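You operate a simulated robot arm through the tools that you are given. There is no shell and no other tool. Be economical: measure what you need, move in short steps, check, and stop when the job is done.

Carry out the task below with a simulated robot arm. There is one attempt and no reset: what you move stays moved.

JOB
Clamp the stud plate and tighten its nut to the torque it shows.
Fine: use the driver with that figure till it clicks, stand it back, then free the plate into the green tray. Set down upright: stud plate.

The check looks at the end state, three seconds after you hand in, the way a careful person would. Anything else that was tipped, shoved, dropped, spilled or broken makes it a failure.

ROBOT AND FRAMES
A 7-joint arm with a two-finger parallel gripper, fixed in place. Base frame: the origin is at the foot of the arm, x ahead of it, y to its left, z up. Readings come in m, rad, newtons and seconds.
Its first joint turns from -1.152 to 1.152 rad. Payload 2.5 kg.
Tool frame: the origin (TCP) lies between the finger pads and is the grasp point; the fingertips stand 0.023 m ahead of it; z points along the fingers, y is the line along which they close. The gripper opens to 0.094 m. The fingers are 0.038 m wide and 0.01 m thick; the gripper's body (0.054 by 0.096 m) begins 0.039 m behind the TCP.
Orientation is told as [roll, pitch, yaw] about the base's x, y, z axes, in that order, counted from this pose: with the fingers straight down and closing along the base's y, the tool's x points along the base's -x, its y along +y and its z along -z.

CONTROLS
- The arm moves only by the tool arm_command. Its argument "increments" is a list of rows, each an object of numbers (a shift or turn left out is 0, a gripper value left out holds the last): "jaw": the gripper command, from -1 (fully open) to 1 (shut), values between in proportion; "tx", "ty", "tz": the shift along the base's x, y, z in units of 300 mm (1.0 is 300 mm); "rx", "ry", "rz": the turn, a rotation vector about the base's x, y, z in units of 120 degrees (1.0 is 120 degrees). In form: [{"jaw": .., "tx": .., "ty": .., "tz": .., "rx": .., "ry": .., "rz": ..}, ...]. A call has 1 to 10 rows; each row is the pose to reach, as a shift and turn from the pose commanded when the call began. A call with a number of a shift or a turn outside -1 to 1 is refused whole. Rows are played at 5 a second. More than 0.05 m and 0.15 rad between two rows, or a gripper value outside its range, and nothing of the call is played. Where a pose cannot be reached the arm comes as near as it can. A force on the tool above 40 N (or 10 N above the force at the start of the call, whichever is more), or a blocked arm, ends the call early, and 0.2 s more pass. The fingers move at their own pace (about 0.108 m/s each) and stop on an object; they squeeze with about 35 N. The grip force told is the motor's: it shows also when the fingers shut on nothing. Time passes only in rows, and 0.2 s behind the last, so rows that repeat a pose let the fingers close. The reply holds the time, the measured pose of the TCP, the force on the tool along the base axes, the opening and the grip force, in the units named above and with some noise, with the torque about the TCP (base axes, N m) and any sound that the robot's microphone picked up, and new pictures: "show" is both (left out), scene, wrist or none.
- Cameras (640 x 400 px; columns grow to the right, rows downward): "scene" is fixed at [0.1015, -0.4072, 0.525]; the picture's right is [0.94, -0.35, 0.00], its down [-0.22, -0.59, -0.78] and it looks along [0.27, 0.73, -0.63] (base axes); focal length 320 px, centre (320, 200). "wrist" rides on the gripper at [0.086, 0.016, -0.075] in the tool frame; the picture's right is [-0.18, 0.98, 0.00], its down [-0.58, -0.11, -0.81] and it looks along [-0.79, -0.15, 0.59] (tool axes); focal length 243 px, centre (320, 200). There is no depth. A picture from a camera that has moved, and an enlarged one, comes with that camera's place and axes in the base frame and with its lens. The place of the scene camera against the robot may be out by one fixed shift of up to 0.025 m in any direction.
- inspect(camera, box): a new picture of the part [left, top, right, bottom] of that camera's present view, enlarged. No time passes.
- finish_job(): hands the job in; it is judged then, once.

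Go step by step. Nothing tells you positions but the pictures and the camera data: compare them with the known pose of the tool, close in by small moves and look again before you grip or let go. The budget is 120 turns and 200 pictures, counting those below and the enlarged ones. Unless the task says otherwise, let go and move clear before handing in, and close with one line.

The tools are called after "Emit:" as name(argument=value, ...) on one line, values as JSON. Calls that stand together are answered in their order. arm_command: Moves the arm, as the interface text tells. Its arguments: {"type":"object","properties":{"increments":{"type":"array"},"show":{"type":"string","enum":["both","scene","wrist","none"]}},"required":["increments"]} The other tools are called the same way: inspect (camera, box) takes an enlarged picture of a part of a camera's view; finish_job () hands the job in.

At the start:

```text
clock: 0.0
ee_pos: [0.3466, 0.091, 0.314]
ee_rot: [0.0, -0.001, -0.002]
wrist_force: [0.2, -0.5, -0.3]
ft_torque: [0.02, 0.02, 0.03]
opening: 0.094
grip_force: 0.0
```

scene: 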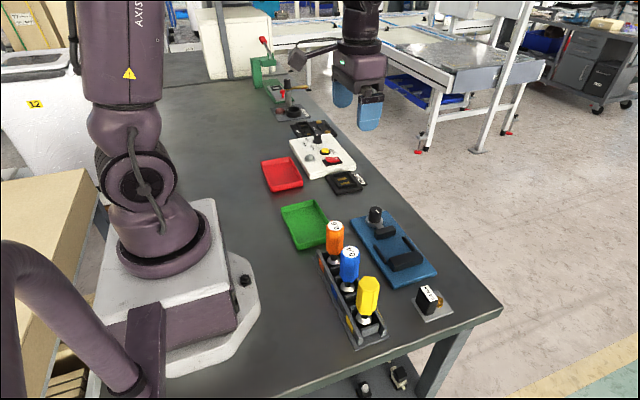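
wrist: 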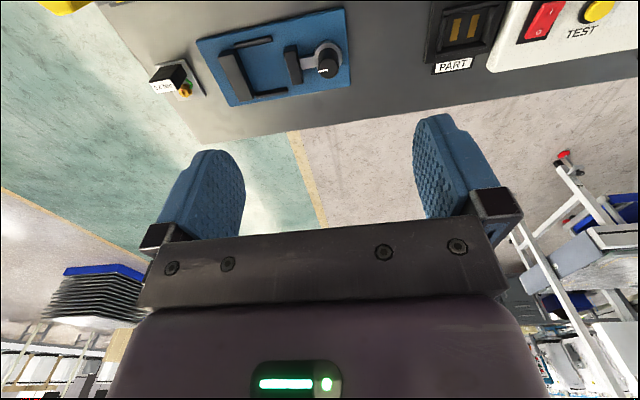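

I see a bench with drivers in a rack (orange, blue, yellow), a blue clamp fixture, a green and a red tray, and a small plate with a label near the bench edge. I'll enlarge the views first.

Emit:
inspect(camera="scene", box=[300, 190, 460, 350])

Emit:
inspect(camera="wrist", box=[130, 0, 370, 130])

Emit:
inspect(camera="scene", box=[240, 30, 400, 200])

```text
2.50 times, centred on (380, 270) of scene
camera zoom: at [0.1015, -0.4072, 0.525], right [0.94, -0.35, 0.0], down [-0.22, -0.59, -0.78], along [0.27, 0.73, -0.63], focal length 801 px, centre (170, 25)
```

zoom: 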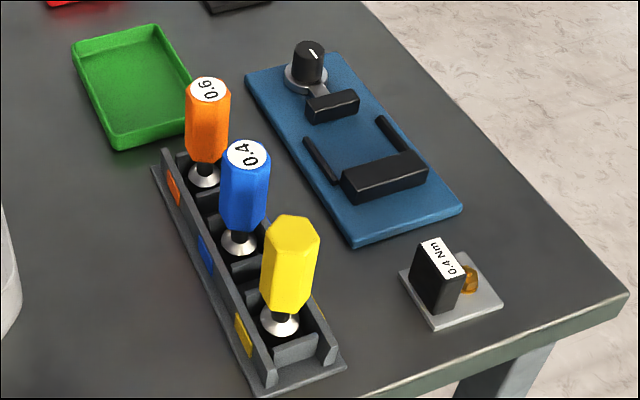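

```text
2.67 times, centred on (250, 65) of wrist
camera zoom: at [0.2598, 0.1086, 0.3884], right [0.18, 0.98, 0.0], down [0.58, -0.11, 0.81], along [0.79, -0.15, -0.59], focal length 647 px, centre (507, 560)
```

zoom: 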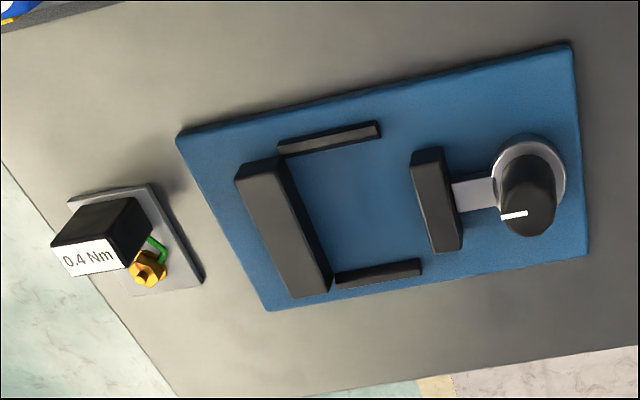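

```text
2.35 times, centred on (320, 115) of scene
camera zoom: at [0.1015, -0.4072, 0.525], right [0.94, -0.35, 0.0], down [-0.22, -0.59, -0.78], along [0.27, 0.73, -0.63], focal length 754 px, centre (320, 400)
```

zoom: 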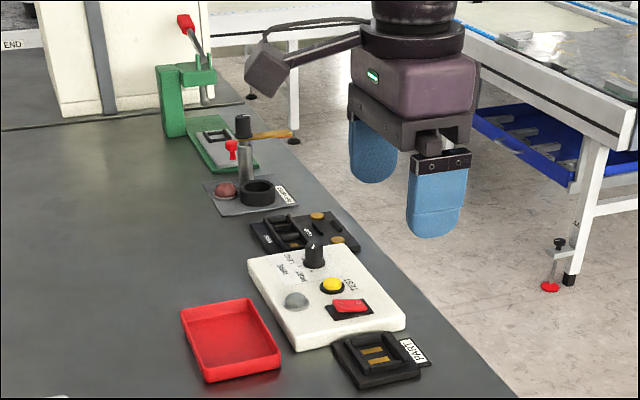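

The pictures say 0.4 Nm for the plate, and the blue driver is marked 0.4. Triangulating the two cameras puts the bench near z≈0, which doesn't agree with the stated -0.46. I'll trust the pictures, move carefully, and get a better view first.

Emit:
arm_command(increments=[{"tx": -0.09, "ty": -0.1}, {"tx": -0.18, "ty": -0.2}, {"tx": -0.27, "ty": -0.3}, {"tx": -0.36, "ty": -0.4}, {"tx": -0.4, "ty": -0.5}, {"tx": -0.4, "ty": -0.5}])

```text
clock: 1.4
ee_pos: [0.2259, -0.0563, 0.3134]
ee_rot: [0.0, 0.0, 0.0]
wrist_force: [0.2, -0.6, -0.3]
ft_torque: [0.05, -0.03, 0.02]
opening: 0.0941
grip_force: 0.1
camera wrist: at [0.1381, -0.0404, 0.3892], right [0.18, 0.98, 0.0], down [0.58, -0.11, 0.81], along [0.79, -0.15, -0.59], focal length 243 px, centre (320, 200)
```

scene: 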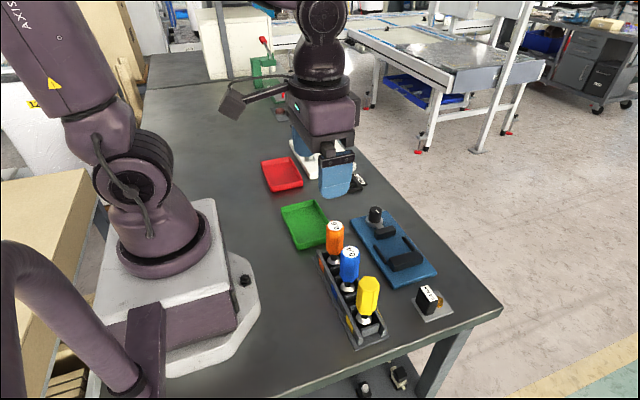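
wrist: 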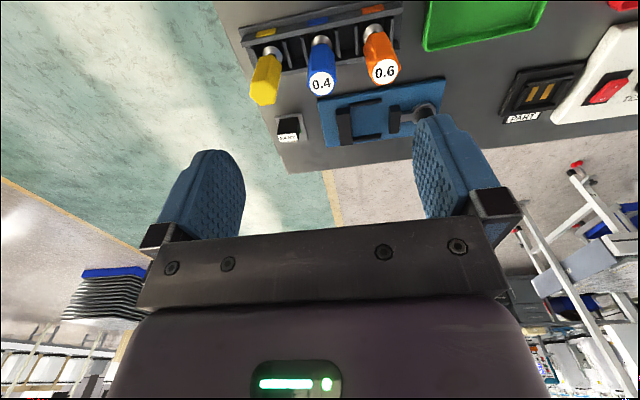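

The wrist views agree that the bench is near z≈0, with the plate around (0.41, -0.15) and the driver rack around x≈0.28. I'll go closer to the plate and fixture, staying above the driver tops.

Emit:
arm_command(increments=[{"tx": 0.1, "ty": -0.1, "tz": -0.05}, {"tx": 0.2, "ty": -0.2, "tz": -0.1}, {"tx": 0.25, "ty": -0.28, "tz": -0.2}, {"tx": 0.25, "ty": -0.28, "tz": -0.3}, {"tx": 0.25, "ty": -0.28, "tz": -0.3}], show="wrist")

Emit:
inspect(camera="wrist", box=[200, 0, 440, 150])

```text
clock: 2.6
ee_pos: [0.3012, -0.1399, 0.2249]
ee_rot: [0.001, 0.001, -0.001]
wrist_force: [0.6, -0.1, 0.4]
ft_torque: [0.04, 0.0, -0.01]
opening: 0.094
grip_force: 0.1
camera wrist: at [0.214, -0.1243, 0.2992], right [0.18, 0.98, 0.0], down [0.58, -0.11, 0.81], along [0.79, -0.15, -0.59], focal length 243 px, centre (320, 200)
```

wrist: 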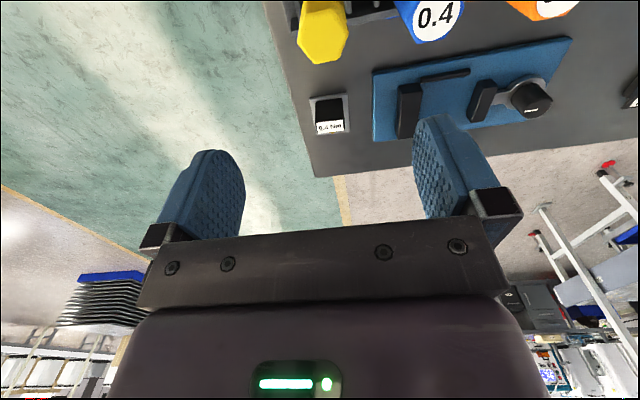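

```text
2.67 times, centred on (320, 75) of wrist
camera zoom: at [0.214, -0.1243, 0.2992], right [0.18, 0.98, 0.0], down [0.58, -0.11, 0.81], along [0.79, -0.15, -0.59], focal length 647 px, centre (320, 533)
```

zoom: 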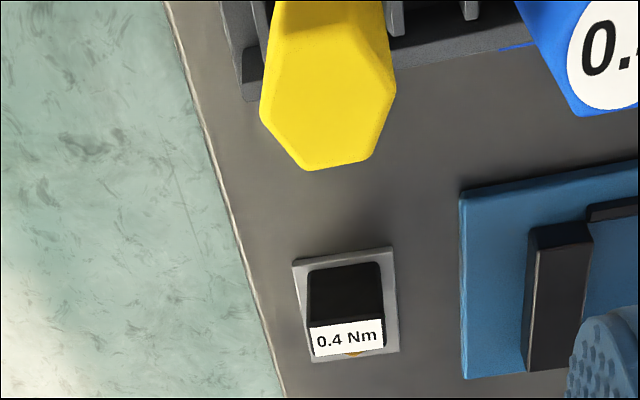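

Emit:
inspect(camera="scene", box=[390, 270, 470, 330])

Emit:
inspect(camera="scene", box=[340, 200, 440, 290])

Emit:
inspect(camera="scene", box=[310, 210, 400, 350])

```text
6.67 times, centred on (430, 300) of scene
camera zoom: at [0.1015, -0.4072, 0.525], right [0.94, -0.35, 0.0], down [-0.22, -0.59, -0.78], along [0.27, 0.73, -0.63], focal length 2135 px, centre (-413, -467)
```

zoom: 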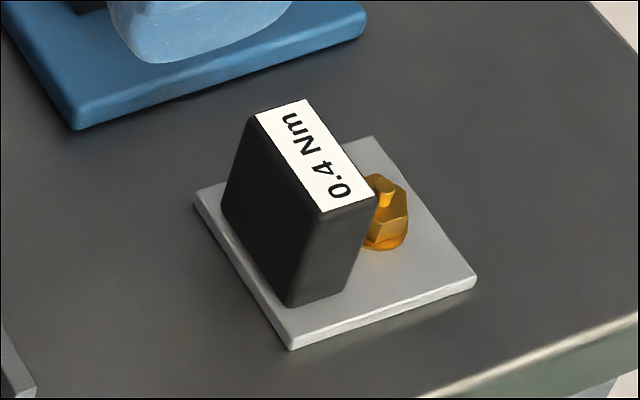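

```text
4.44 times, centred on (390, 245) of scene
camera zoom: at [0.1015, -0.4072, 0.525], right [0.94, -0.35, 0.0], down [-0.22, -0.59, -0.78], along [0.27, 0.73, -0.63], focal length 1424 px, centre (9, 0)
```

zoom: 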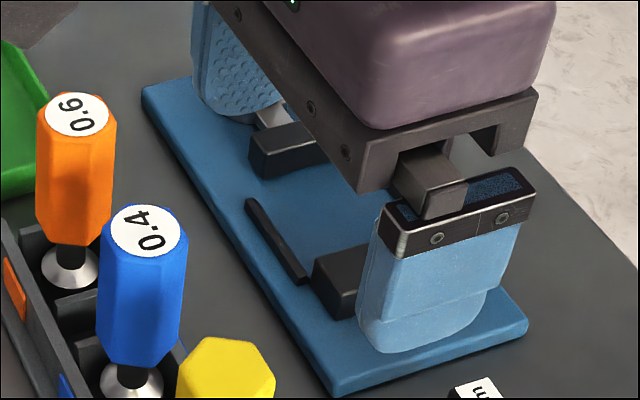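

```text
2.86 times, centred on (355, 280) of scene
camera zoom: at [0.1015, -0.4072, 0.525], right [0.94, -0.35, 0.0], down [-0.22, -0.59, -0.78], along [0.27, 0.73, -0.63], focal length 915 px, centre (220, -29)
```

zoom: 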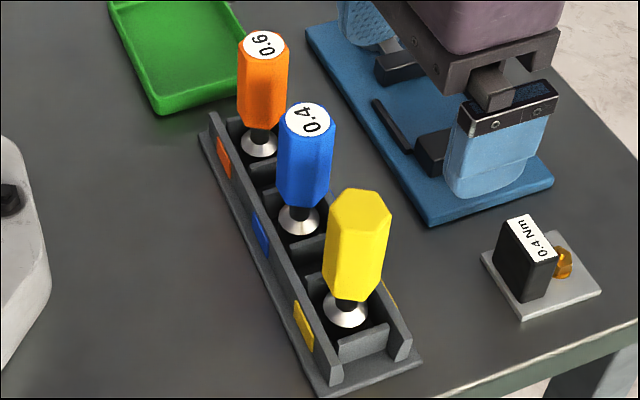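

Using wrist views alone, the plate is about 0.05 (y) x 0.063 (x) m, centred at (0.421, -0.147) with its top at z≈0.00, so the bench top is at about -0.004. Next I'll look at the fixture and rack.

Emit:
arm_command(increments=[{"ty": 0.15}, {"ty": 0.3}, {"ty": 0.45}, {"ty": 0.5}, {"ty": 0.5}], show="wrist")

Emit:
inspect(camera="wrist", box=[220, 0, 460, 150])

```text
clock: 3.8
ee_pos: [0.3017, 0.009, 0.2249]
ee_rot: [0.0, 0.0, -0.001]
wrist_force: [-1.2, -0.3, -0.4]
ft_torque: [0.02, -0.01, 0.01]
opening: 0.094
grip_force: 0.1
camera wrist: at [0.2149, 0.026, 0.2993], right [0.18, 0.98, 0.0], down [0.58, -0.11, 0.81], along [0.79, -0.15, -0.59], focal length 243 px, centre (320, 200)
```

wrist: 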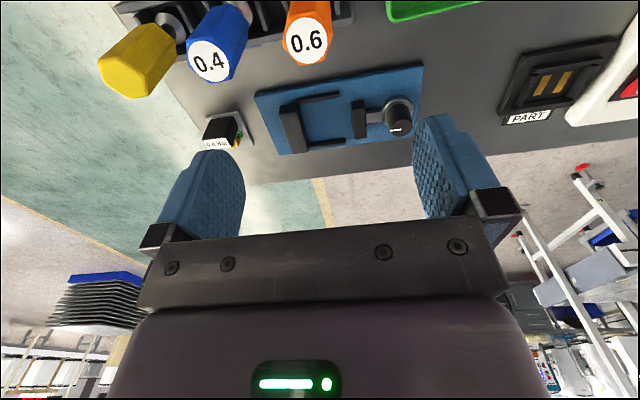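

```text
2.67 times, centred on (340, 75) of wrist
camera zoom: at [0.2149, 0.026, 0.2993], right [0.18, 0.98, 0.0], down [0.58, -0.11, 0.81], along [0.79, -0.15, -0.59], focal length 647 px, centre (267, 533)
```

zoom: 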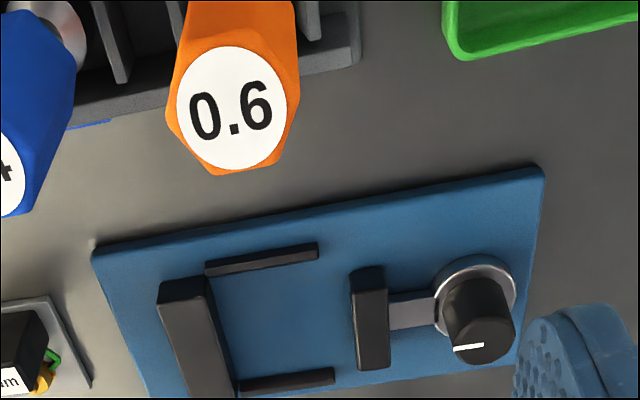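

Emit:
inspect(camera="wrist", box=[246, 56, 436, 164])

Emit:
inspect(camera="wrist", box=[95, 0, 355, 160])

Emit:
inspect(camera="scene", box=[340, 200, 440, 290])

```text
3.37 times, centred on (341, 110) of wrist
camera zoom: at [0.2149, 0.026, 0.2993], right [0.18, 0.98, 0.0], down [0.58, -0.11, 0.81], along [0.79, -0.15, -0.59], focal length 817 px, centre (249, 503)
```

zoom: 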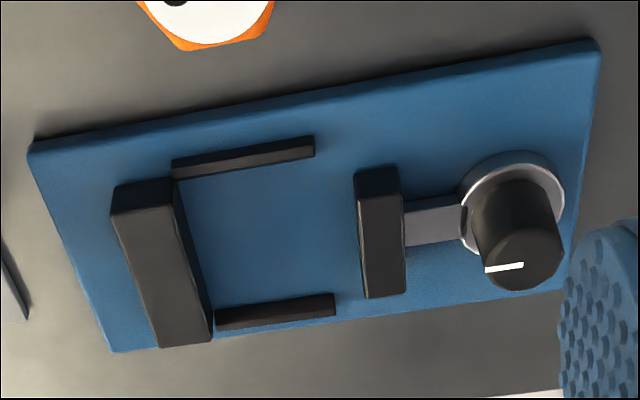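

```text
2.46 times, centred on (225, 80) of wrist
camera zoom: at [0.2149, 0.026, 0.2993], right [0.18, 0.98, 0.0], down [0.58, -0.11, 0.81], along [0.79, -0.15, -0.59], focal length 597 px, centre (554, 495)
```

zoom: 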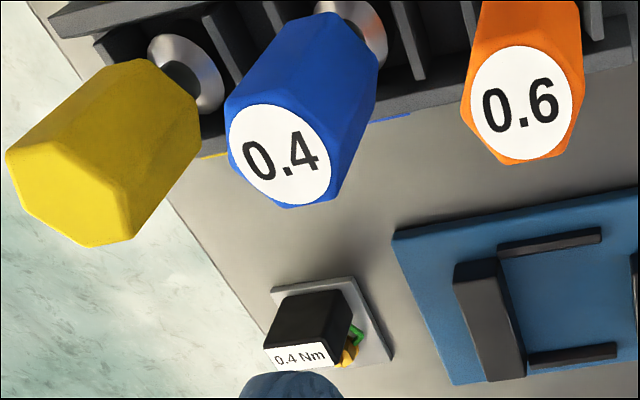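

```text
4.44 times, centred on (390, 245) of scene
camera zoom: at [0.1015, -0.4072, 0.525], right [0.94, -0.35, 0.0], down [-0.22, -0.59, -0.78], along [0.27, 0.73, -0.63], focal length 1424 px, centre (9, 0)
```

zoom: 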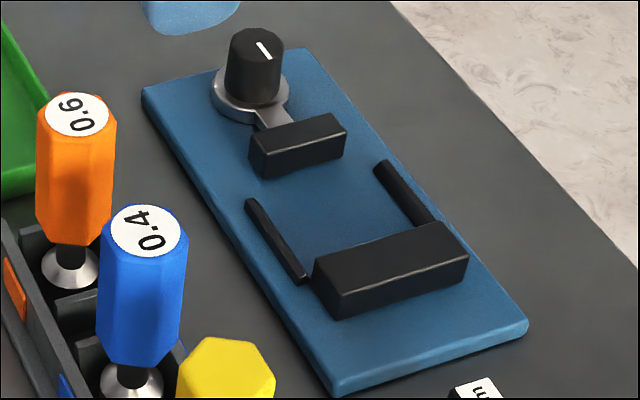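

The fixture is axis-aligned: fixed-jaw face at y≈-0.037, moving-jaw face at y≈+0.034, guide gap x≈0.388–0.456, knob at (0.424, 0.093). Gripping the plate at yaw 0 would put the wrist camera into the yellow driver, so I'll turn the tool half round while it is still high.

Emit:
arm_command(increments=[{"rz": 0.07}, {"rz": 0.14}, {"rz": 0.21}, {"rz": 0.28}, {"rz": 0.35}, {"rz": 0.42}, {"rz": 0.49}, {"rz": 0.56}, {"rz": 0.63}, {"rz": 0.7}], show="none")

Emit:
arm_command(increments=[{"rz": 0.07}, {"rz": 0.14}, {"rz": 0.21}, {"rz": 0.28}, {"rz": 0.35}, {"rz": 0.42}, {"rz": 0.49}, {"rz": 0.56}, {"rz": 0.63}, {"rz": 0.7}], show="none")

```text
clock: 6.0
ee_pos: [0.3025, 0.0073, 0.2225]
ee_rot: [0.0, 0.0, 1.47]
wrist_force: [-0.8, -0.6, -0.3]
ft_torque: [-0.01, -0.01, 0.02]
opening: 0.0939
grip_force: 0.0
```

```text
clock: 8.2
ee_pos: [0.3026, 0.0077, 0.2235]
ee_rot: [0.001, -0.001, 2.934]
wrist_force: [0.9, 0.3, 1.0]
ft_torque: [0.02, -0.01, -0.01]
opening: 0.094
grip_force: 0.0
```

Emit:
arm_command(increments=[{"rz": 0.05, "tx": 0.05, "ty": -0.1}, {"rz": 0.099, "tx": 0.1, "ty": -0.2}, {"rz": 0.099, "tx": 0.16, "ty": -0.3}, {"rz": 0.099, "tx": 0.22, "ty": -0.4}, {"rz": 0.099, "tx": 0.3, "ty": -0.5}, {"rz": 0.099, "tx": 0.333, "ty": -0.512, "tz": -0.1}, {"rz": 0.099, "tx": 0.333, "ty": -0.512, "tz": -0.2}, {"rz": 0.099, "tx": 0.333, "ty": -0.512, "tz": -0.2}])

Emit:
inspect(camera="wrist", box=[200, 0, 440, 150])

```text
clock: 10.0
ee_pos: [0.4035, -0.1454, 0.1636]
ee_rot: [0.0, -0.001, 3.141]
wrist_force: [-1.3, 0.6, 0.3]
ft_torque: [0.02, -0.03, 0.0]
opening: 0.0939
grip_force: 0.1
camera wrist: at [0.4885, -0.161, 0.2391], right [-0.19, -0.98, 0.0], down [-0.58, 0.11, 0.81], along [-0.79, 0.15, -0.59], focal length 243 px, centre (320, 200)
```

scene: 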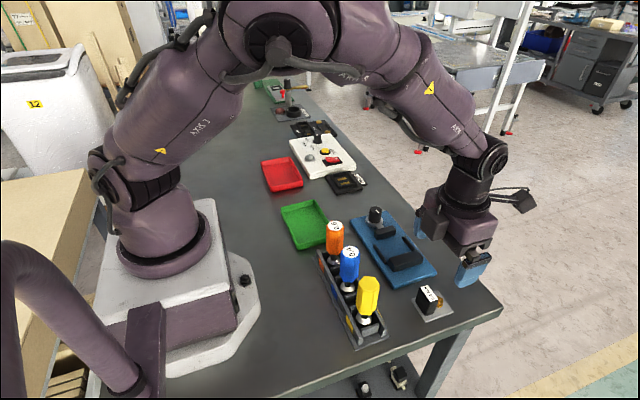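
wrist: 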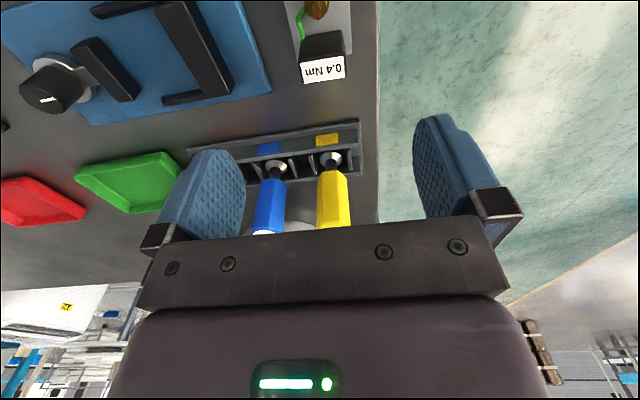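

```text
2.67 times, centred on (320, 75) of wrist
camera zoom: at [0.4885, -0.161, 0.2391], right [-0.19, -0.98, 0.0], down [-0.58, 0.11, 0.81], along [-0.79, 0.15, -0.59], focal length 647 px, centre (320, 533)
```

zoom: 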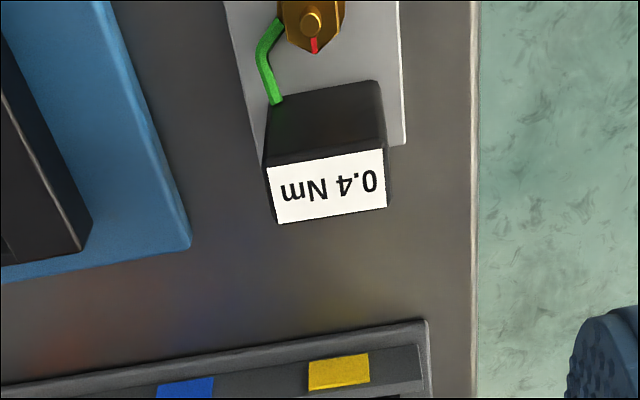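

The plate's block is centred near (0.40, -0.1465), with its top at z≈0.05. I'll lower to z≈0.043 around it, which keeps the fingertips above the fixture jaws when I place it.

Emit:
arm_command(increments=[{"tx": -0.008, "ty": -0.004, "tz": -0.1}, {"tx": -0.008, "ty": -0.004, "tz": -0.2}, {"tx": -0.008, "ty": -0.004, "tz": -0.3}, {"tx": -0.008, "ty": -0.004, "tz": -0.4}, {"tx": -0.008, "ty": -0.004, "tz": -0.4}])

```text
clock: 11.2
ee_pos: [0.3981, -0.1462, 0.0413]
ee_rot: [0.0, 0.001, 3.14]
wrist_force: [0.2, -0.3, 0.4]
ft_torque: [-0.01, 0.02, 0.02]
opening: 0.0939
grip_force: 0.1
camera wrist: at [0.484, -0.1625, 0.117], right [-0.19, -0.98, 0.0], down [-0.58, 0.11, 0.81], along [-0.79, 0.15, -0.59], focal length 243 px, centre (320, 200)
```

scene: 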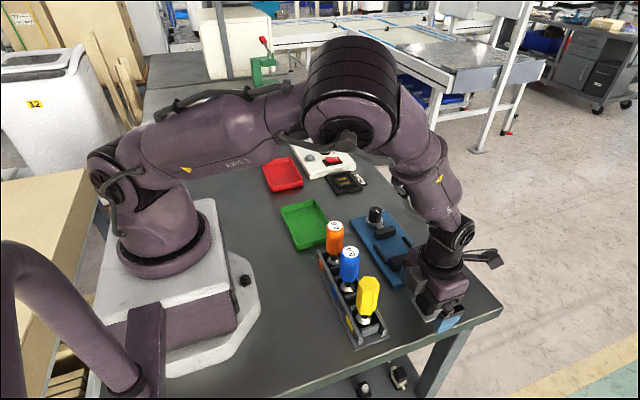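
wrist: 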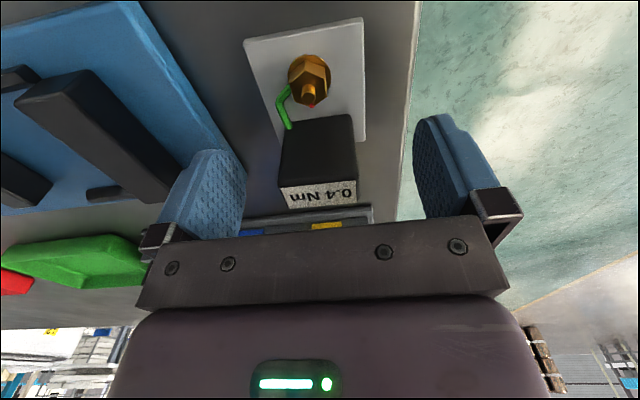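

The block sits between the fingers, so I'll close on it.

Emit:
arm_command(increments=[{"jaw": 1}, {"jaw": 1}, {"jaw": 1}, {"jaw": 1}], show="wrist")

```text
clock: 12.2
ee_pos: [0.398, -0.1465, 0.0407]
ee_rot: [0.002, 0.001, 3.137]
wrist_force: [-0.4, -0.4, 0.7]
ft_torque: [-0.01, 0.01, -0.03]
opening: 0.0357
grip_force: 34.9
camera wrist: at [0.4839, -0.1623, 0.1171], right [-0.19, -0.98, 0.0], down [-0.58, 0.11, 0.81], along [-0.79, 0.15, -0.59], focal length 243 px, centre (320, 200)
```

wrist: 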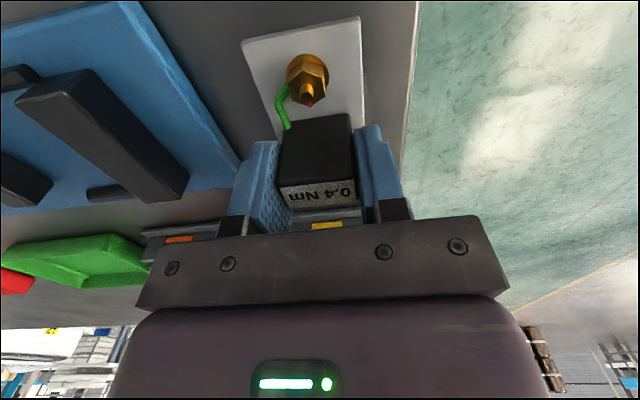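

The plate is held, with an opening of 0.036 m that matches the block width. I'll lift it, carry it over the fixture and look again before lowering.

Emit:
arm_command(increments=[{"tz": 0.1}, {"tz": 0.2}, {"tz": 0.28}, {"tz": 0.28, "ty": 0.15}, {"tz": 0.28, "ty": 0.3}, {"tz": 0.28, "ty": 0.42, "tx": 0.01}, {"tz": 0.28, "ty": 0.458, "tx": 0.01}, {"tz": 0.28, "ty": 0.458, "tx": 0.01}])

Emit:
inspect(camera="wrist", box=[220, 0, 420, 200])

```text
clock: 14.0
ee_pos: [0.4023, -0.0104, 0.1278]
ee_rot: [0.002, 0.001, 3.139]
wrist_force: [0.1, -0.4, -1.6]
ft_torque: [-0.01, 0.07, -0.02]
opening: 0.0357
grip_force: 34.4
camera wrist: at [0.4879, -0.0264, 0.2024], right [-0.19, -0.98, 0.0], down [-0.58, 0.11, 0.81], along [-0.79, 0.15, -0.59], focal length 243 px, centre (320, 200)
```

scene: 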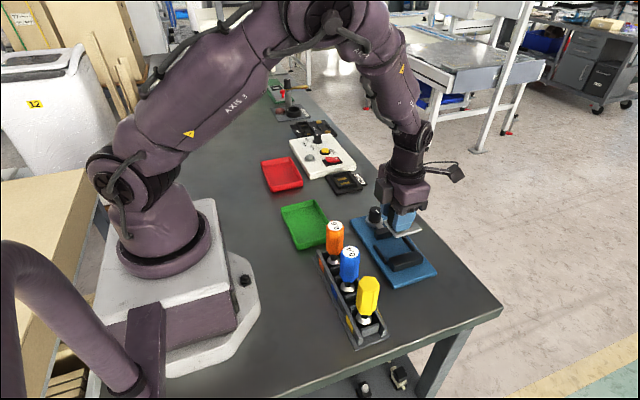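
wrist: 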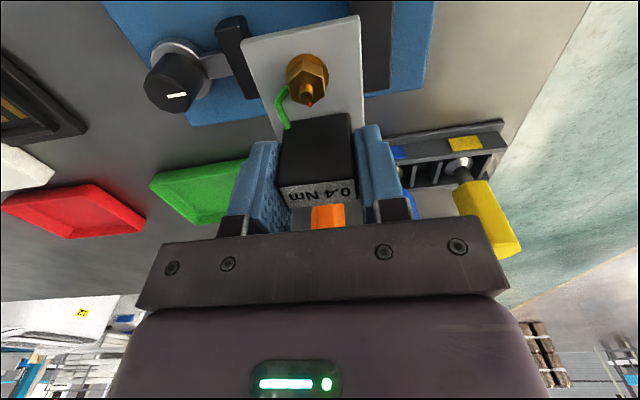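

```text
2.00 times, centred on (320, 100) of wrist
camera zoom: at [0.4879, -0.0264, 0.2024], right [-0.19, -0.98, 0.0], down [-0.58, 0.11, 0.81], along [-0.79, 0.15, -0.59], focal length 485 px, centre (320, 400)
```

zoom: 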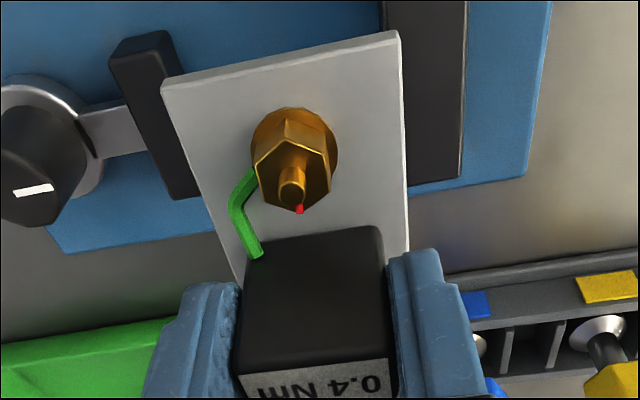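

The plate is over the fixture, but it hides the guides. I'll step aside and up to measure the guides from this side too.

Emit:
arm_command(increments=[{"ty": -0.13, "tz": 0.05}, {"ty": -0.26, "tz": 0.1}, {"ty": -0.36, "tz": 0.15, "tx": 0.05}, {"ty": -0.36, "tz": 0.15, "tx": 0.1}, {"ty": -0.36, "tz": 0.15, "tx": 0.1}], show="wrist")

Emit:
inspect(camera="wrist", box=[60, 0, 260, 140])

```text
clock: 15.2
ee_pos: [0.4339, -0.119, 0.1699]
ee_rot: [-0.002, 0.002, 3.139]
wrist_force: [0.3, 0.2, -1.5]
ft_torque: [0.0, 0.01, -0.01]
opening: 0.0357
grip_force: 34.5
camera wrist: at [0.5199, -0.1346, 0.2463], right [-0.19, -0.98, 0.0], down [-0.58, 0.11, 0.81], along [-0.79, 0.15, -0.59], focal length 243 px, centre (320, 200)
```

wrist: 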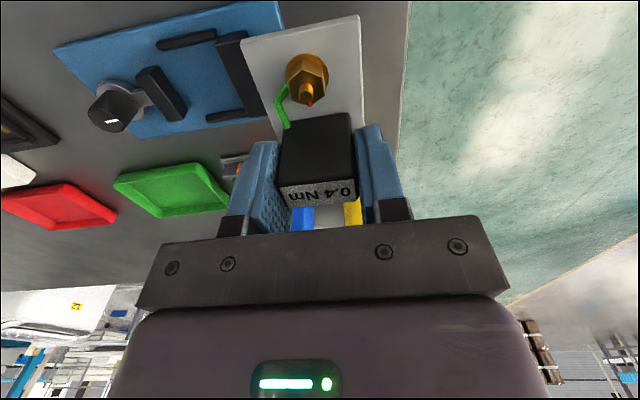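

```text
2.86 times, centred on (160, 70) of wrist
camera zoom: at [0.5199, -0.1346, 0.2463], right [-0.19, -0.98, 0.0], down [-0.58, 0.11, 0.81], along [-0.79, 0.15, -0.59], focal length 693 px, centre (777, 571)
```

zoom: 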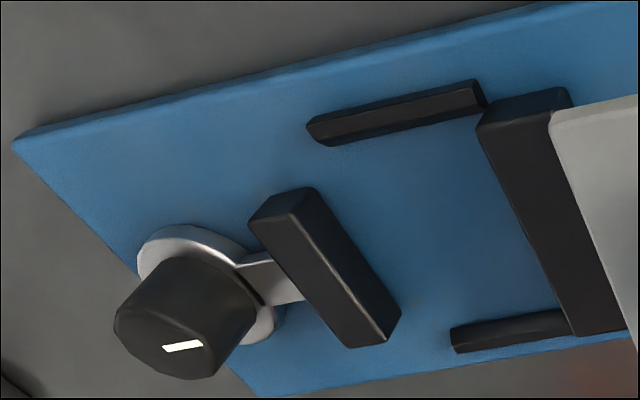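

From both sides the guides centre at x≈0.4195 with a gap of about 0.070, so the plate (0.063) fits. I'm moving above the fixture at TCP (0.4015, -0.008) and lowering in part.

Emit:
arm_command(increments=[{"ty": 0.13, "tx": -0.05}, {"ty": 0.26, "tx": -0.108}, {"ty": 0.37, "tx": -0.108}, {"ty": 0.37, "tx": -0.108, "tz": -0.1}, {"ty": 0.37, "tx": -0.108, "tz": -0.2}, {"ty": 0.37, "tx": -0.108, "tz": -0.32}, {"ty": 0.37, "tx": -0.108, "tz": -0.32}])

Emit:
inspect(camera="scene", box=[340, 200, 440, 290])

```text
clock: 16.8
ee_pos: [0.4004, -0.0056, 0.0743]
ee_rot: [0.0, 0.001, 3.136]
wrist_force: [0.6, -0.1, -2.2]
ft_torque: [-0.01, 0.04, 0.01]
opening: 0.036
grip_force: 35.5
camera wrist: at [0.4866, -0.0211, 0.1497], right [-0.19, -0.98, 0.0], down [-0.58, 0.11, 0.81], along [-0.79, 0.15, -0.59], focal length 243 px, centre (320, 200)
```

scene: 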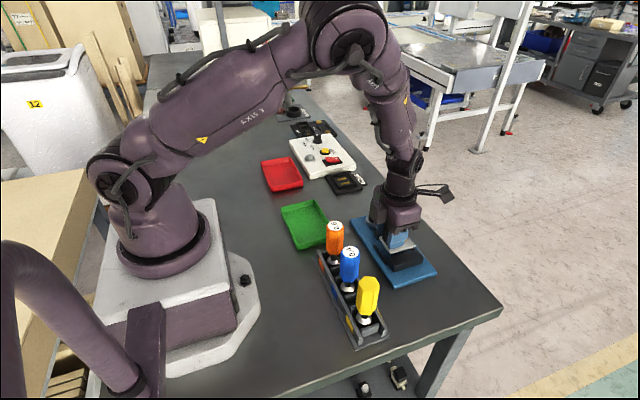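
wrist: 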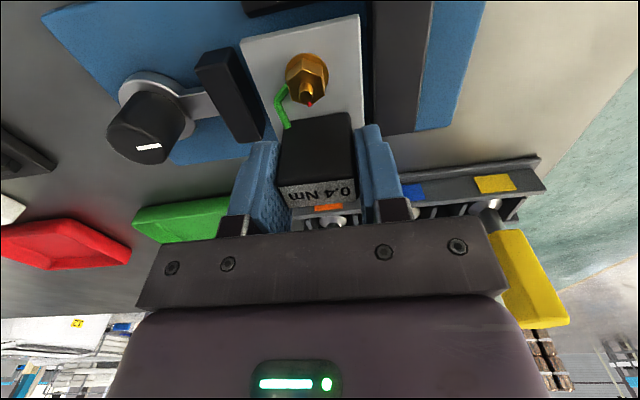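

```text
4.44 times, centred on (390, 245) of scene
camera zoom: at [0.1015, -0.4072, 0.525], right [0.94, -0.35, 0.0], down [-0.22, -0.59, -0.78], along [0.27, 0.73, -0.63], focal length 1424 px, centre (9, 0)
```

zoom: 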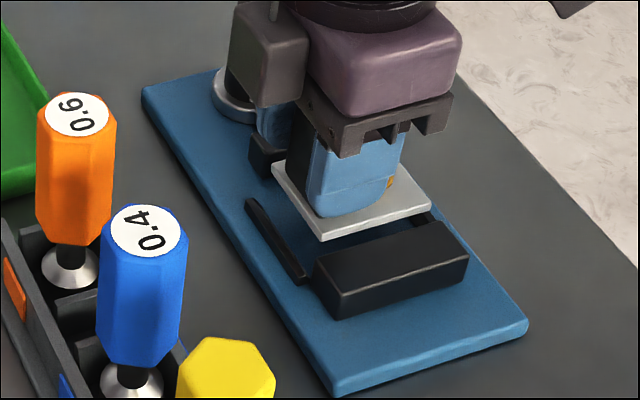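

Clearances look good on both sides, so I'll lower gently to just above the fixture surface.

Emit:
arm_command(increments=[{"tx": 0.003, "ty": -0.006, "tz": -0.02}, {"tx": 0.003, "ty": -0.006, "tz": -0.04}, {"tx": 0.003, "ty": -0.006, "tz": -0.06}, {"tx": 0.003, "ty": -0.006, "tz": -0.072}, {"tx": 0.003, "ty": -0.006, "tz": -0.072}])

Emit:
inspect(camera="scene", box=[360, 215, 440, 285])

```text
clock: 18.0
ee_pos: [0.4009, -0.0078, 0.0547]
ee_rot: [0.002, 0.0, 3.14]
wrist_force: [-9.3, 1.7, 26.4]
ft_torque: [-0.75, 0.23, -0.32]
opening: 0.0357
grip_force: 35.1
camera wrist: at [0.4871, -0.0237, 0.1298], right [-0.19, -0.98, 0.0], down [-0.58, 0.11, 0.81], along [-0.79, 0.15, -0.59], focal length 243 px, centre (320, 200)
```

scene: 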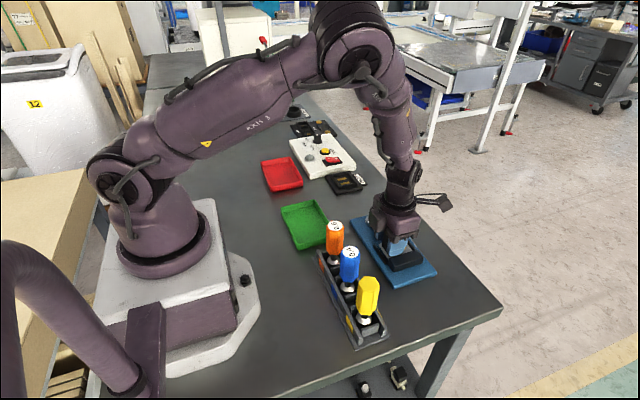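
wrist: 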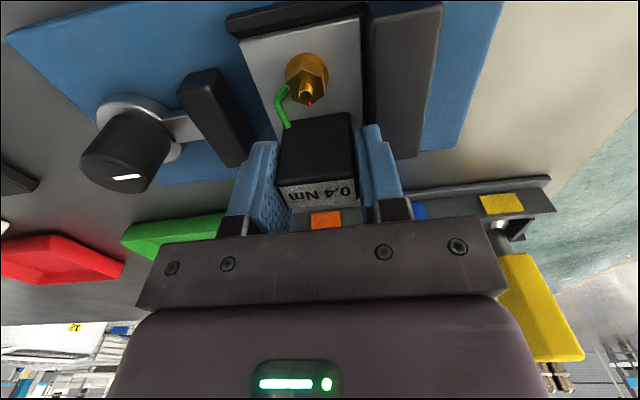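

```text
5.71 times, centred on (400, 250) of scene
camera zoom: at [0.1014, -0.4072, 0.525], right [0.94, -0.35, 0.0], down [-0.22, -0.59, -0.78], along [0.27, 0.73, -0.63], focal length 1830 px, centre (-137, -86)
```

zoom: 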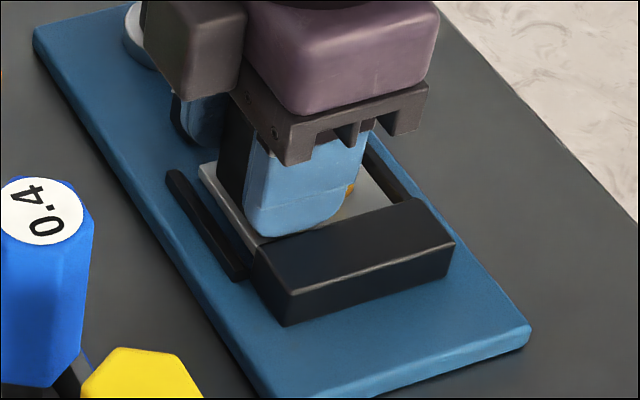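

It touched early: the torque suggests the -y fingertip is on the fixed jaw, or a plate edge is on the guide. I'll lift 6 mm, centre in y between the jaws, and check the plate edges against the guides.

Emit:
arm_command(increments=[{"tz": 0.02}, {"tz": 0.02, "ty": 0.012}, {"tz": 0.02, "ty": 0.023}, {"tz": 0.02, "ty": 0.023}], show="none")

Emit:
inspect(camera="wrist", box=[180, 0, 380, 125])

Emit:
inspect(camera="scene", box=[370, 220, 430, 270])

```text
clock: 19.0
ee_pos: [0.4001, -0.0006, 0.0601]
ee_rot: [-0.001, 0.0, 3.139]
wrist_force: [0.4, -0.6, -2.2]
ft_torque: [-0.01, 0.07, 0.01]
opening: 0.0355
grip_force: 34.7
```

```text
3.20 times, centred on (280, 62) of wrist
camera zoom: at [0.4868, -0.0169, 0.1347], right [-0.19, -0.98, 0.0], down [-0.58, 0.11, 0.81], along [-0.79, 0.15, -0.59], focal length 776 px, centre (448, 640)
```

zoom: 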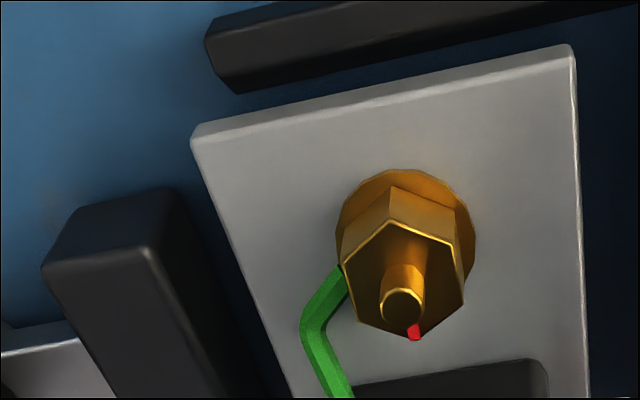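

```text
8.00 times, centred on (400, 245) of scene
camera zoom: at [0.1015, -0.4072, 0.525], right [0.94, -0.35, 0.0], down [-0.22, -0.59, -0.78], along [0.27, 0.73, -0.63], focal length 2562 px, centre (-320, -160)
```

zoom: 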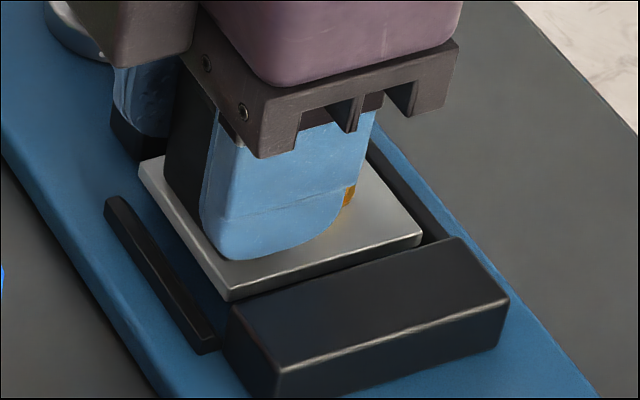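

The plate's +x edge is level with the far guide, while the near side shows a gap of several mm. I'll shift 4 mm in -x and lower again.

Emit:
arm_command(increments=[{"tx": -0.013}, {"tx": -0.013, "tz": -0.01}, {"tx": -0.013, "tz": -0.02}, {"tx": -0.013, "tz": -0.028}, {"tx": -0.013, "tz": -0.034}, {"tx": -0.013, "tz": -0.034}], show="none")

Emit:
inspect(camera="scene", box=[370, 220, 430, 270])

```text
clock: 20.4
ee_pos: [0.3992, -0.0019, 0.0534]
ee_rot: [0.001, 0.005, 3.138]
wrist_force: [-2.9, -2.9, 31.7]
ft_torque: [-0.05, -0.03, -0.03]
opening: 0.0357
grip_force: 35.0
```

```text
8.00 times, centred on (400, 245) of scene
camera zoom: at [0.1013, -0.4072, 0.525], right [0.94, -0.35, 0.0], down [-0.22, -0.59, -0.78], along [0.27, 0.73, -0.63], focal length 2562 px, centre (-320, -160)
```

zoom: 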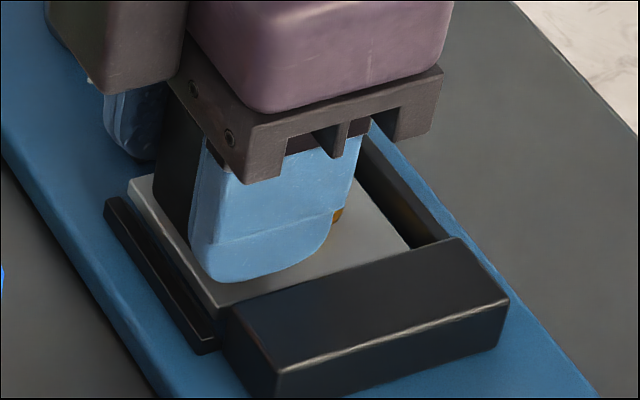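

Emit:
inspect(camera="wrist", box=[180, 0, 380, 125])

Emit:
inspect(camera="wrist", box=[150, 60, 450, 240])

```text
3.20 times, centred on (280, 62) of wrist
camera zoom: at [0.484, -0.0172, 0.1278], right [-0.19, -0.98, 0.0], down [-0.58, 0.11, 0.8], along [-0.79, 0.15, -0.6], focal length 776 px, centre (448, 640)
```

zoom: 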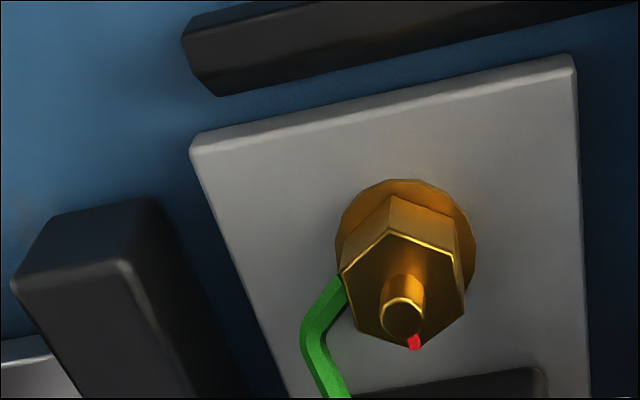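

```text
2.13 times, centred on (300, 150) of wrist
camera zoom: at [0.484, -0.0172, 0.1278], right [-0.19, -0.98, 0.0], down [-0.58, 0.11, 0.8], along [-0.79, 0.15, -0.6], focal length 518 px, centre (363, 307)
```

zoom: 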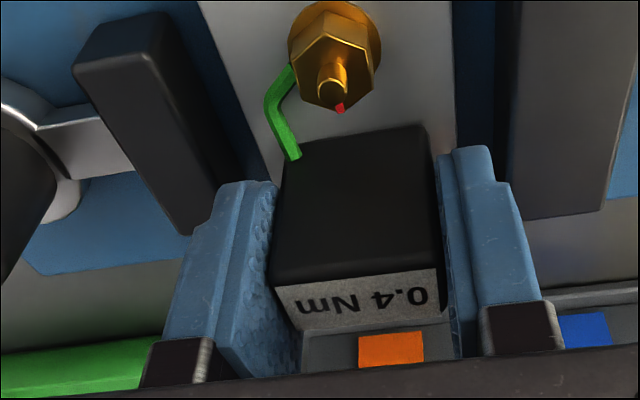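

The plate is inside both guides and seated, with near-zero torque. I'll ease off the press, open just a little, and rise.

Emit:
arm_command(increments=[{"tz": 0.008, "jaw": 1}, {"tz": 0.008, "jaw": 0.06}, {"tz": 0.008, "jaw": 0.06}, {"tz": 0.05, "jaw": 0.06}, {"tz": 0.12, "jaw": 0.06}, {"tz": 0.25, "jaw": 0.06}, {"tz": 0.4, "jaw": 0.06}, {"tz": 0.4, "jaw": 0.06}])

Emit:
inspect(camera="scene", box=[340, 200, 440, 290])

```text
clock: 22.2
ee_pos: [0.397, 0.0001, 0.1707]
ee_rot: [0.0, 0.0, 3.14]
wrist_force: [-0.4, -0.5, 0.1]
ft_torque: [-0.01, 0.0, -0.01]
opening: 0.0442
grip_force: 0.1
camera wrist: at [0.4821, -0.0172, 0.2451], right [-0.19, -0.98, 0.0], down [-0.58, 0.11, 0.81], along [-0.79, 0.15, -0.59], focal length 243 px, centre (320, 200)
```

scene: 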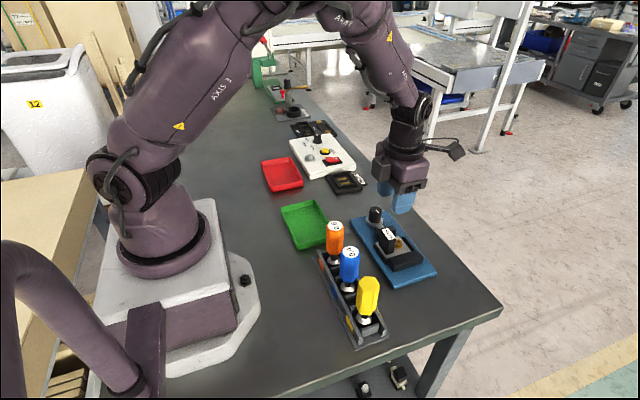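
wrist: 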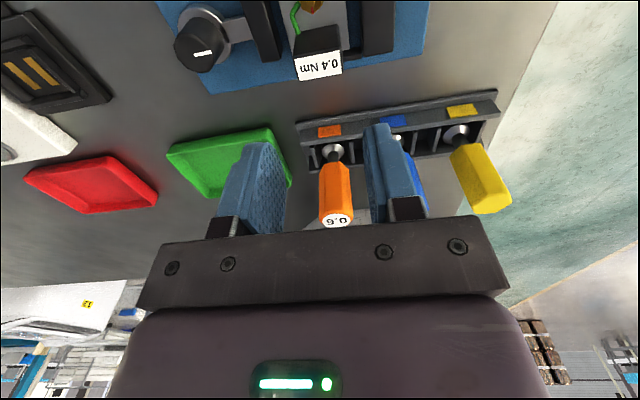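

```text
4.44 times, centred on (390, 245) of scene
camera zoom: at [0.1015, -0.4072, 0.525], right [0.94, -0.35, 0.0], down [-0.22, -0.59, -0.78], along [0.27, 0.73, -0.63], focal length 1424 px, centre (9, 0)
```

zoom: 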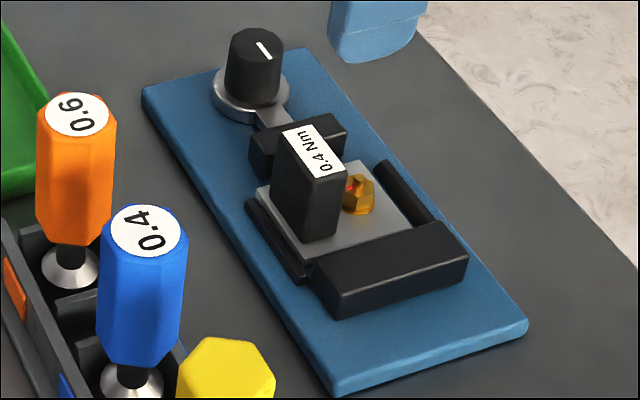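

The plate sits flat in the fixture. I'll move over the clamp knob, which I estimate at (0.42, 0.09) with its top at z≈0.05.

Emit:
arm_command(increments=[{"ty": 0.13, "jaw": 0}, {"tx": 0.04, "ty": 0.25}, {"tx": 0.077, "ty": 0.3, "tz": -0.05}, {"tx": 0.077, "ty": 0.3, "tz": -0.15}, {"tx": 0.077, "ty": 0.3, "tz": -0.26}, {"tx": 0.077, "ty": 0.3, "tz": -0.26}])

Emit:
inspect(camera="scene", box=[340, 180, 440, 260])

```text
clock: 23.6
ee_pos: [0.4197, 0.0902, 0.0943]
ee_rot: [-0.001, 0.001, 3.14]
wrist_force: [0.7, -0.3, 1.3]
ft_torque: [0.0, -0.02, -0.02]
opening: 0.0469
grip_force: 0.1
camera wrist: at [0.5062, 0.0733, 0.169], right [-0.19, -0.98, 0.0], down [-0.58, 0.11, 0.81], along [-0.79, 0.15, -0.59], focal length 243 px, centre (320, 200)
```

scene: 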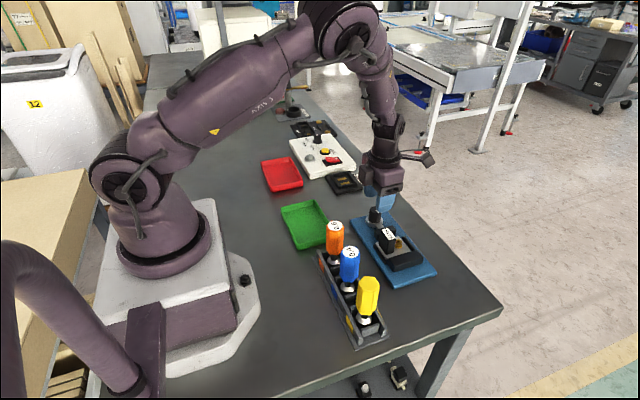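
wrist: 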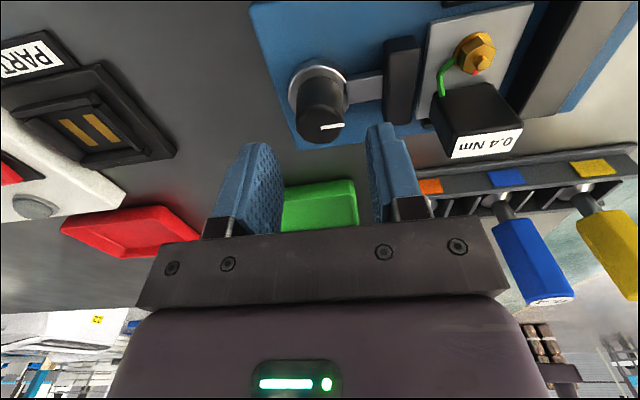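

```text
5.00 times, centred on (390, 220) of scene
camera zoom: at [0.1015, -0.4072, 0.525], right [0.94, -0.35, 0.0], down [-0.22, -0.59, -0.78], along [0.27, 0.73, -0.63], focal length 1602 px, centre (-30, 100)
```

zoom: 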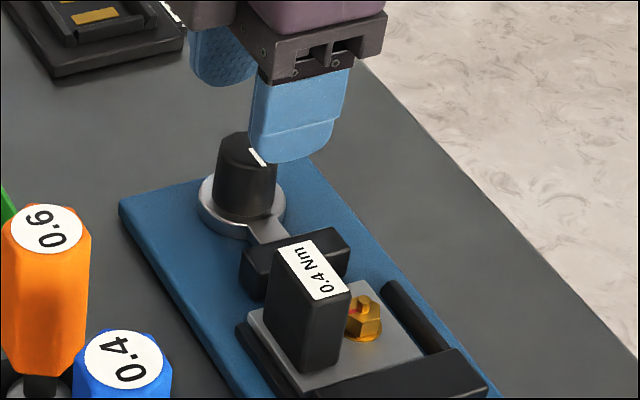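

Centred over the knob. I'm lowering so the fingertips reach about z=0.024, then closing.

Emit:
arm_command(increments=[{"tz": -0.06}, {"tz": -0.12}, {"tz": -0.158}, {"tz": -0.158}, {"tz": -0.158, "jaw": 1}, {"tz": -0.158, "jaw": 1}, {"tz": -0.158, "jaw": 1}])

```text
clock: 25.2
ee_pos: [0.4212, 0.09, 0.0451]
ee_rot: [-0.001, 0.002, 3.143]
wrist_force: [5.8, 13.7, -9.9]
ft_torque: [-0.9, -0.31, -0.02]
opening: 0.0297
grip_force: 44.8
camera wrist: at [0.5065, 0.0736, 0.1198], right [-0.18, -0.98, 0.0], down [-0.58, 0.11, 0.81], along [-0.79, 0.15, -0.59], focal length 243 px, centre (320, 200)
```

scene: 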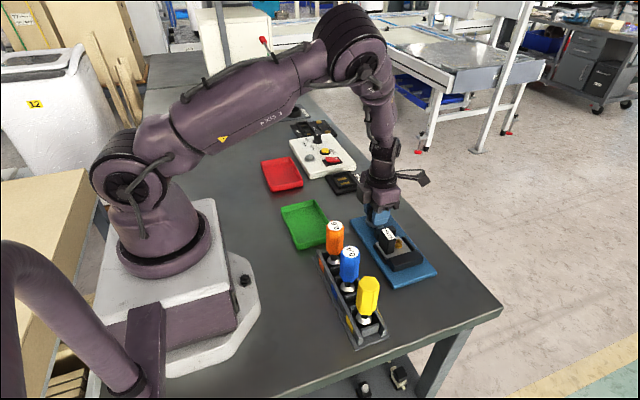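
wrist: 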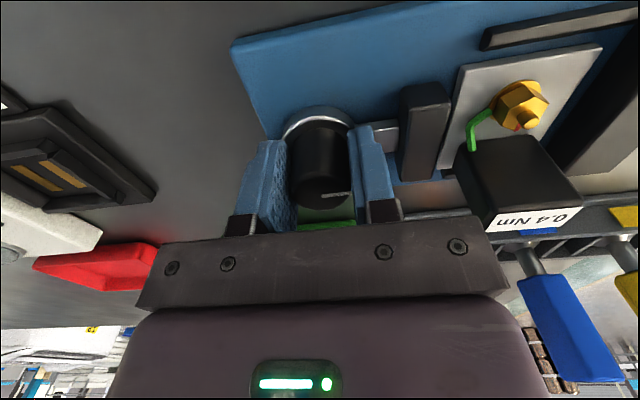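

Gripped; the knob pushes the tool slightly to +y. I'll ease over 1 mm and turn clockwise, watching torque and the jaw.

Emit:
arm_command(increments=[{"ty": 0.004}, {"ty": 0.004, "rz": -0.05}, {"ty": 0.004, "rz": -0.1}, {"ty": 0.004, "rz": -0.15}, {"ty": 0.004, "rz": -0.2}, {"ty": 0.004, "rz": -0.25}, {"ty": 0.004, "rz": -0.3}, {"ty": 0.004, "rz": -0.3}])

```text
clock: 27.0
ee_pos: [0.4207, 0.0899, 0.0444]
ee_rot: [0.0, 0.0, 2.508]
wrist_force: [0.1, 3.8, -5.2]
ft_torque: [0.1, -0.76, -0.01]
opening: 0.0295
grip_force: 45.2
camera wrist: at [0.4801, 0.0254, 0.1198], right [-0.73, -0.68, 0.0], down [-0.4, 0.43, 0.81], along [-0.55, 0.59, -0.59], focal length 243 px, centre (320, 200)
```

scene: 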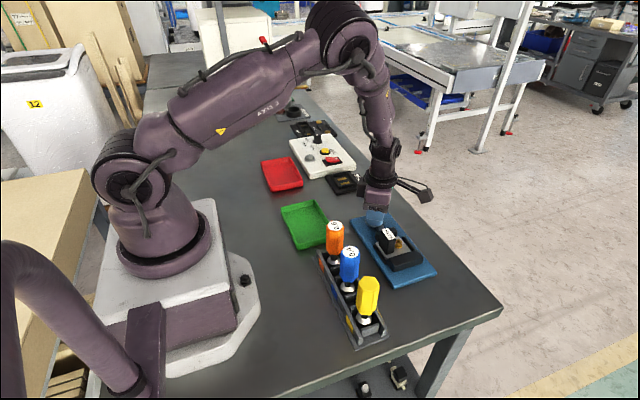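
wrist: 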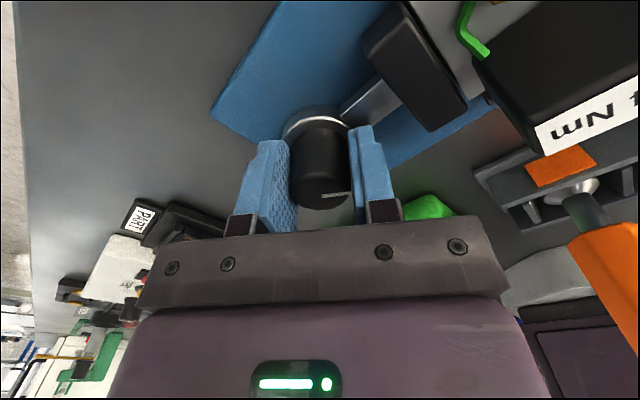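

Emit:
inspect(camera="scene", box=[350, 195, 430, 275])

```text
5.00 times, centred on (390, 235) of scene
camera zoom: at [0.1015, -0.4072, 0.525], right [0.94, -0.35, 0.0], down [-0.22, -0.59, -0.78], along [0.27, 0.73, -0.63], focal length 1602 px, centre (-30, 25)
```

zoom: 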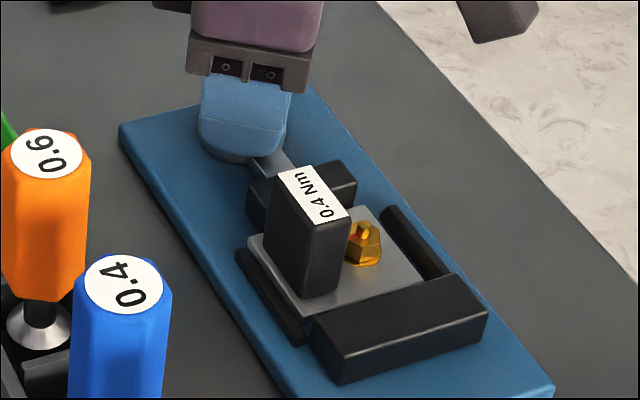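

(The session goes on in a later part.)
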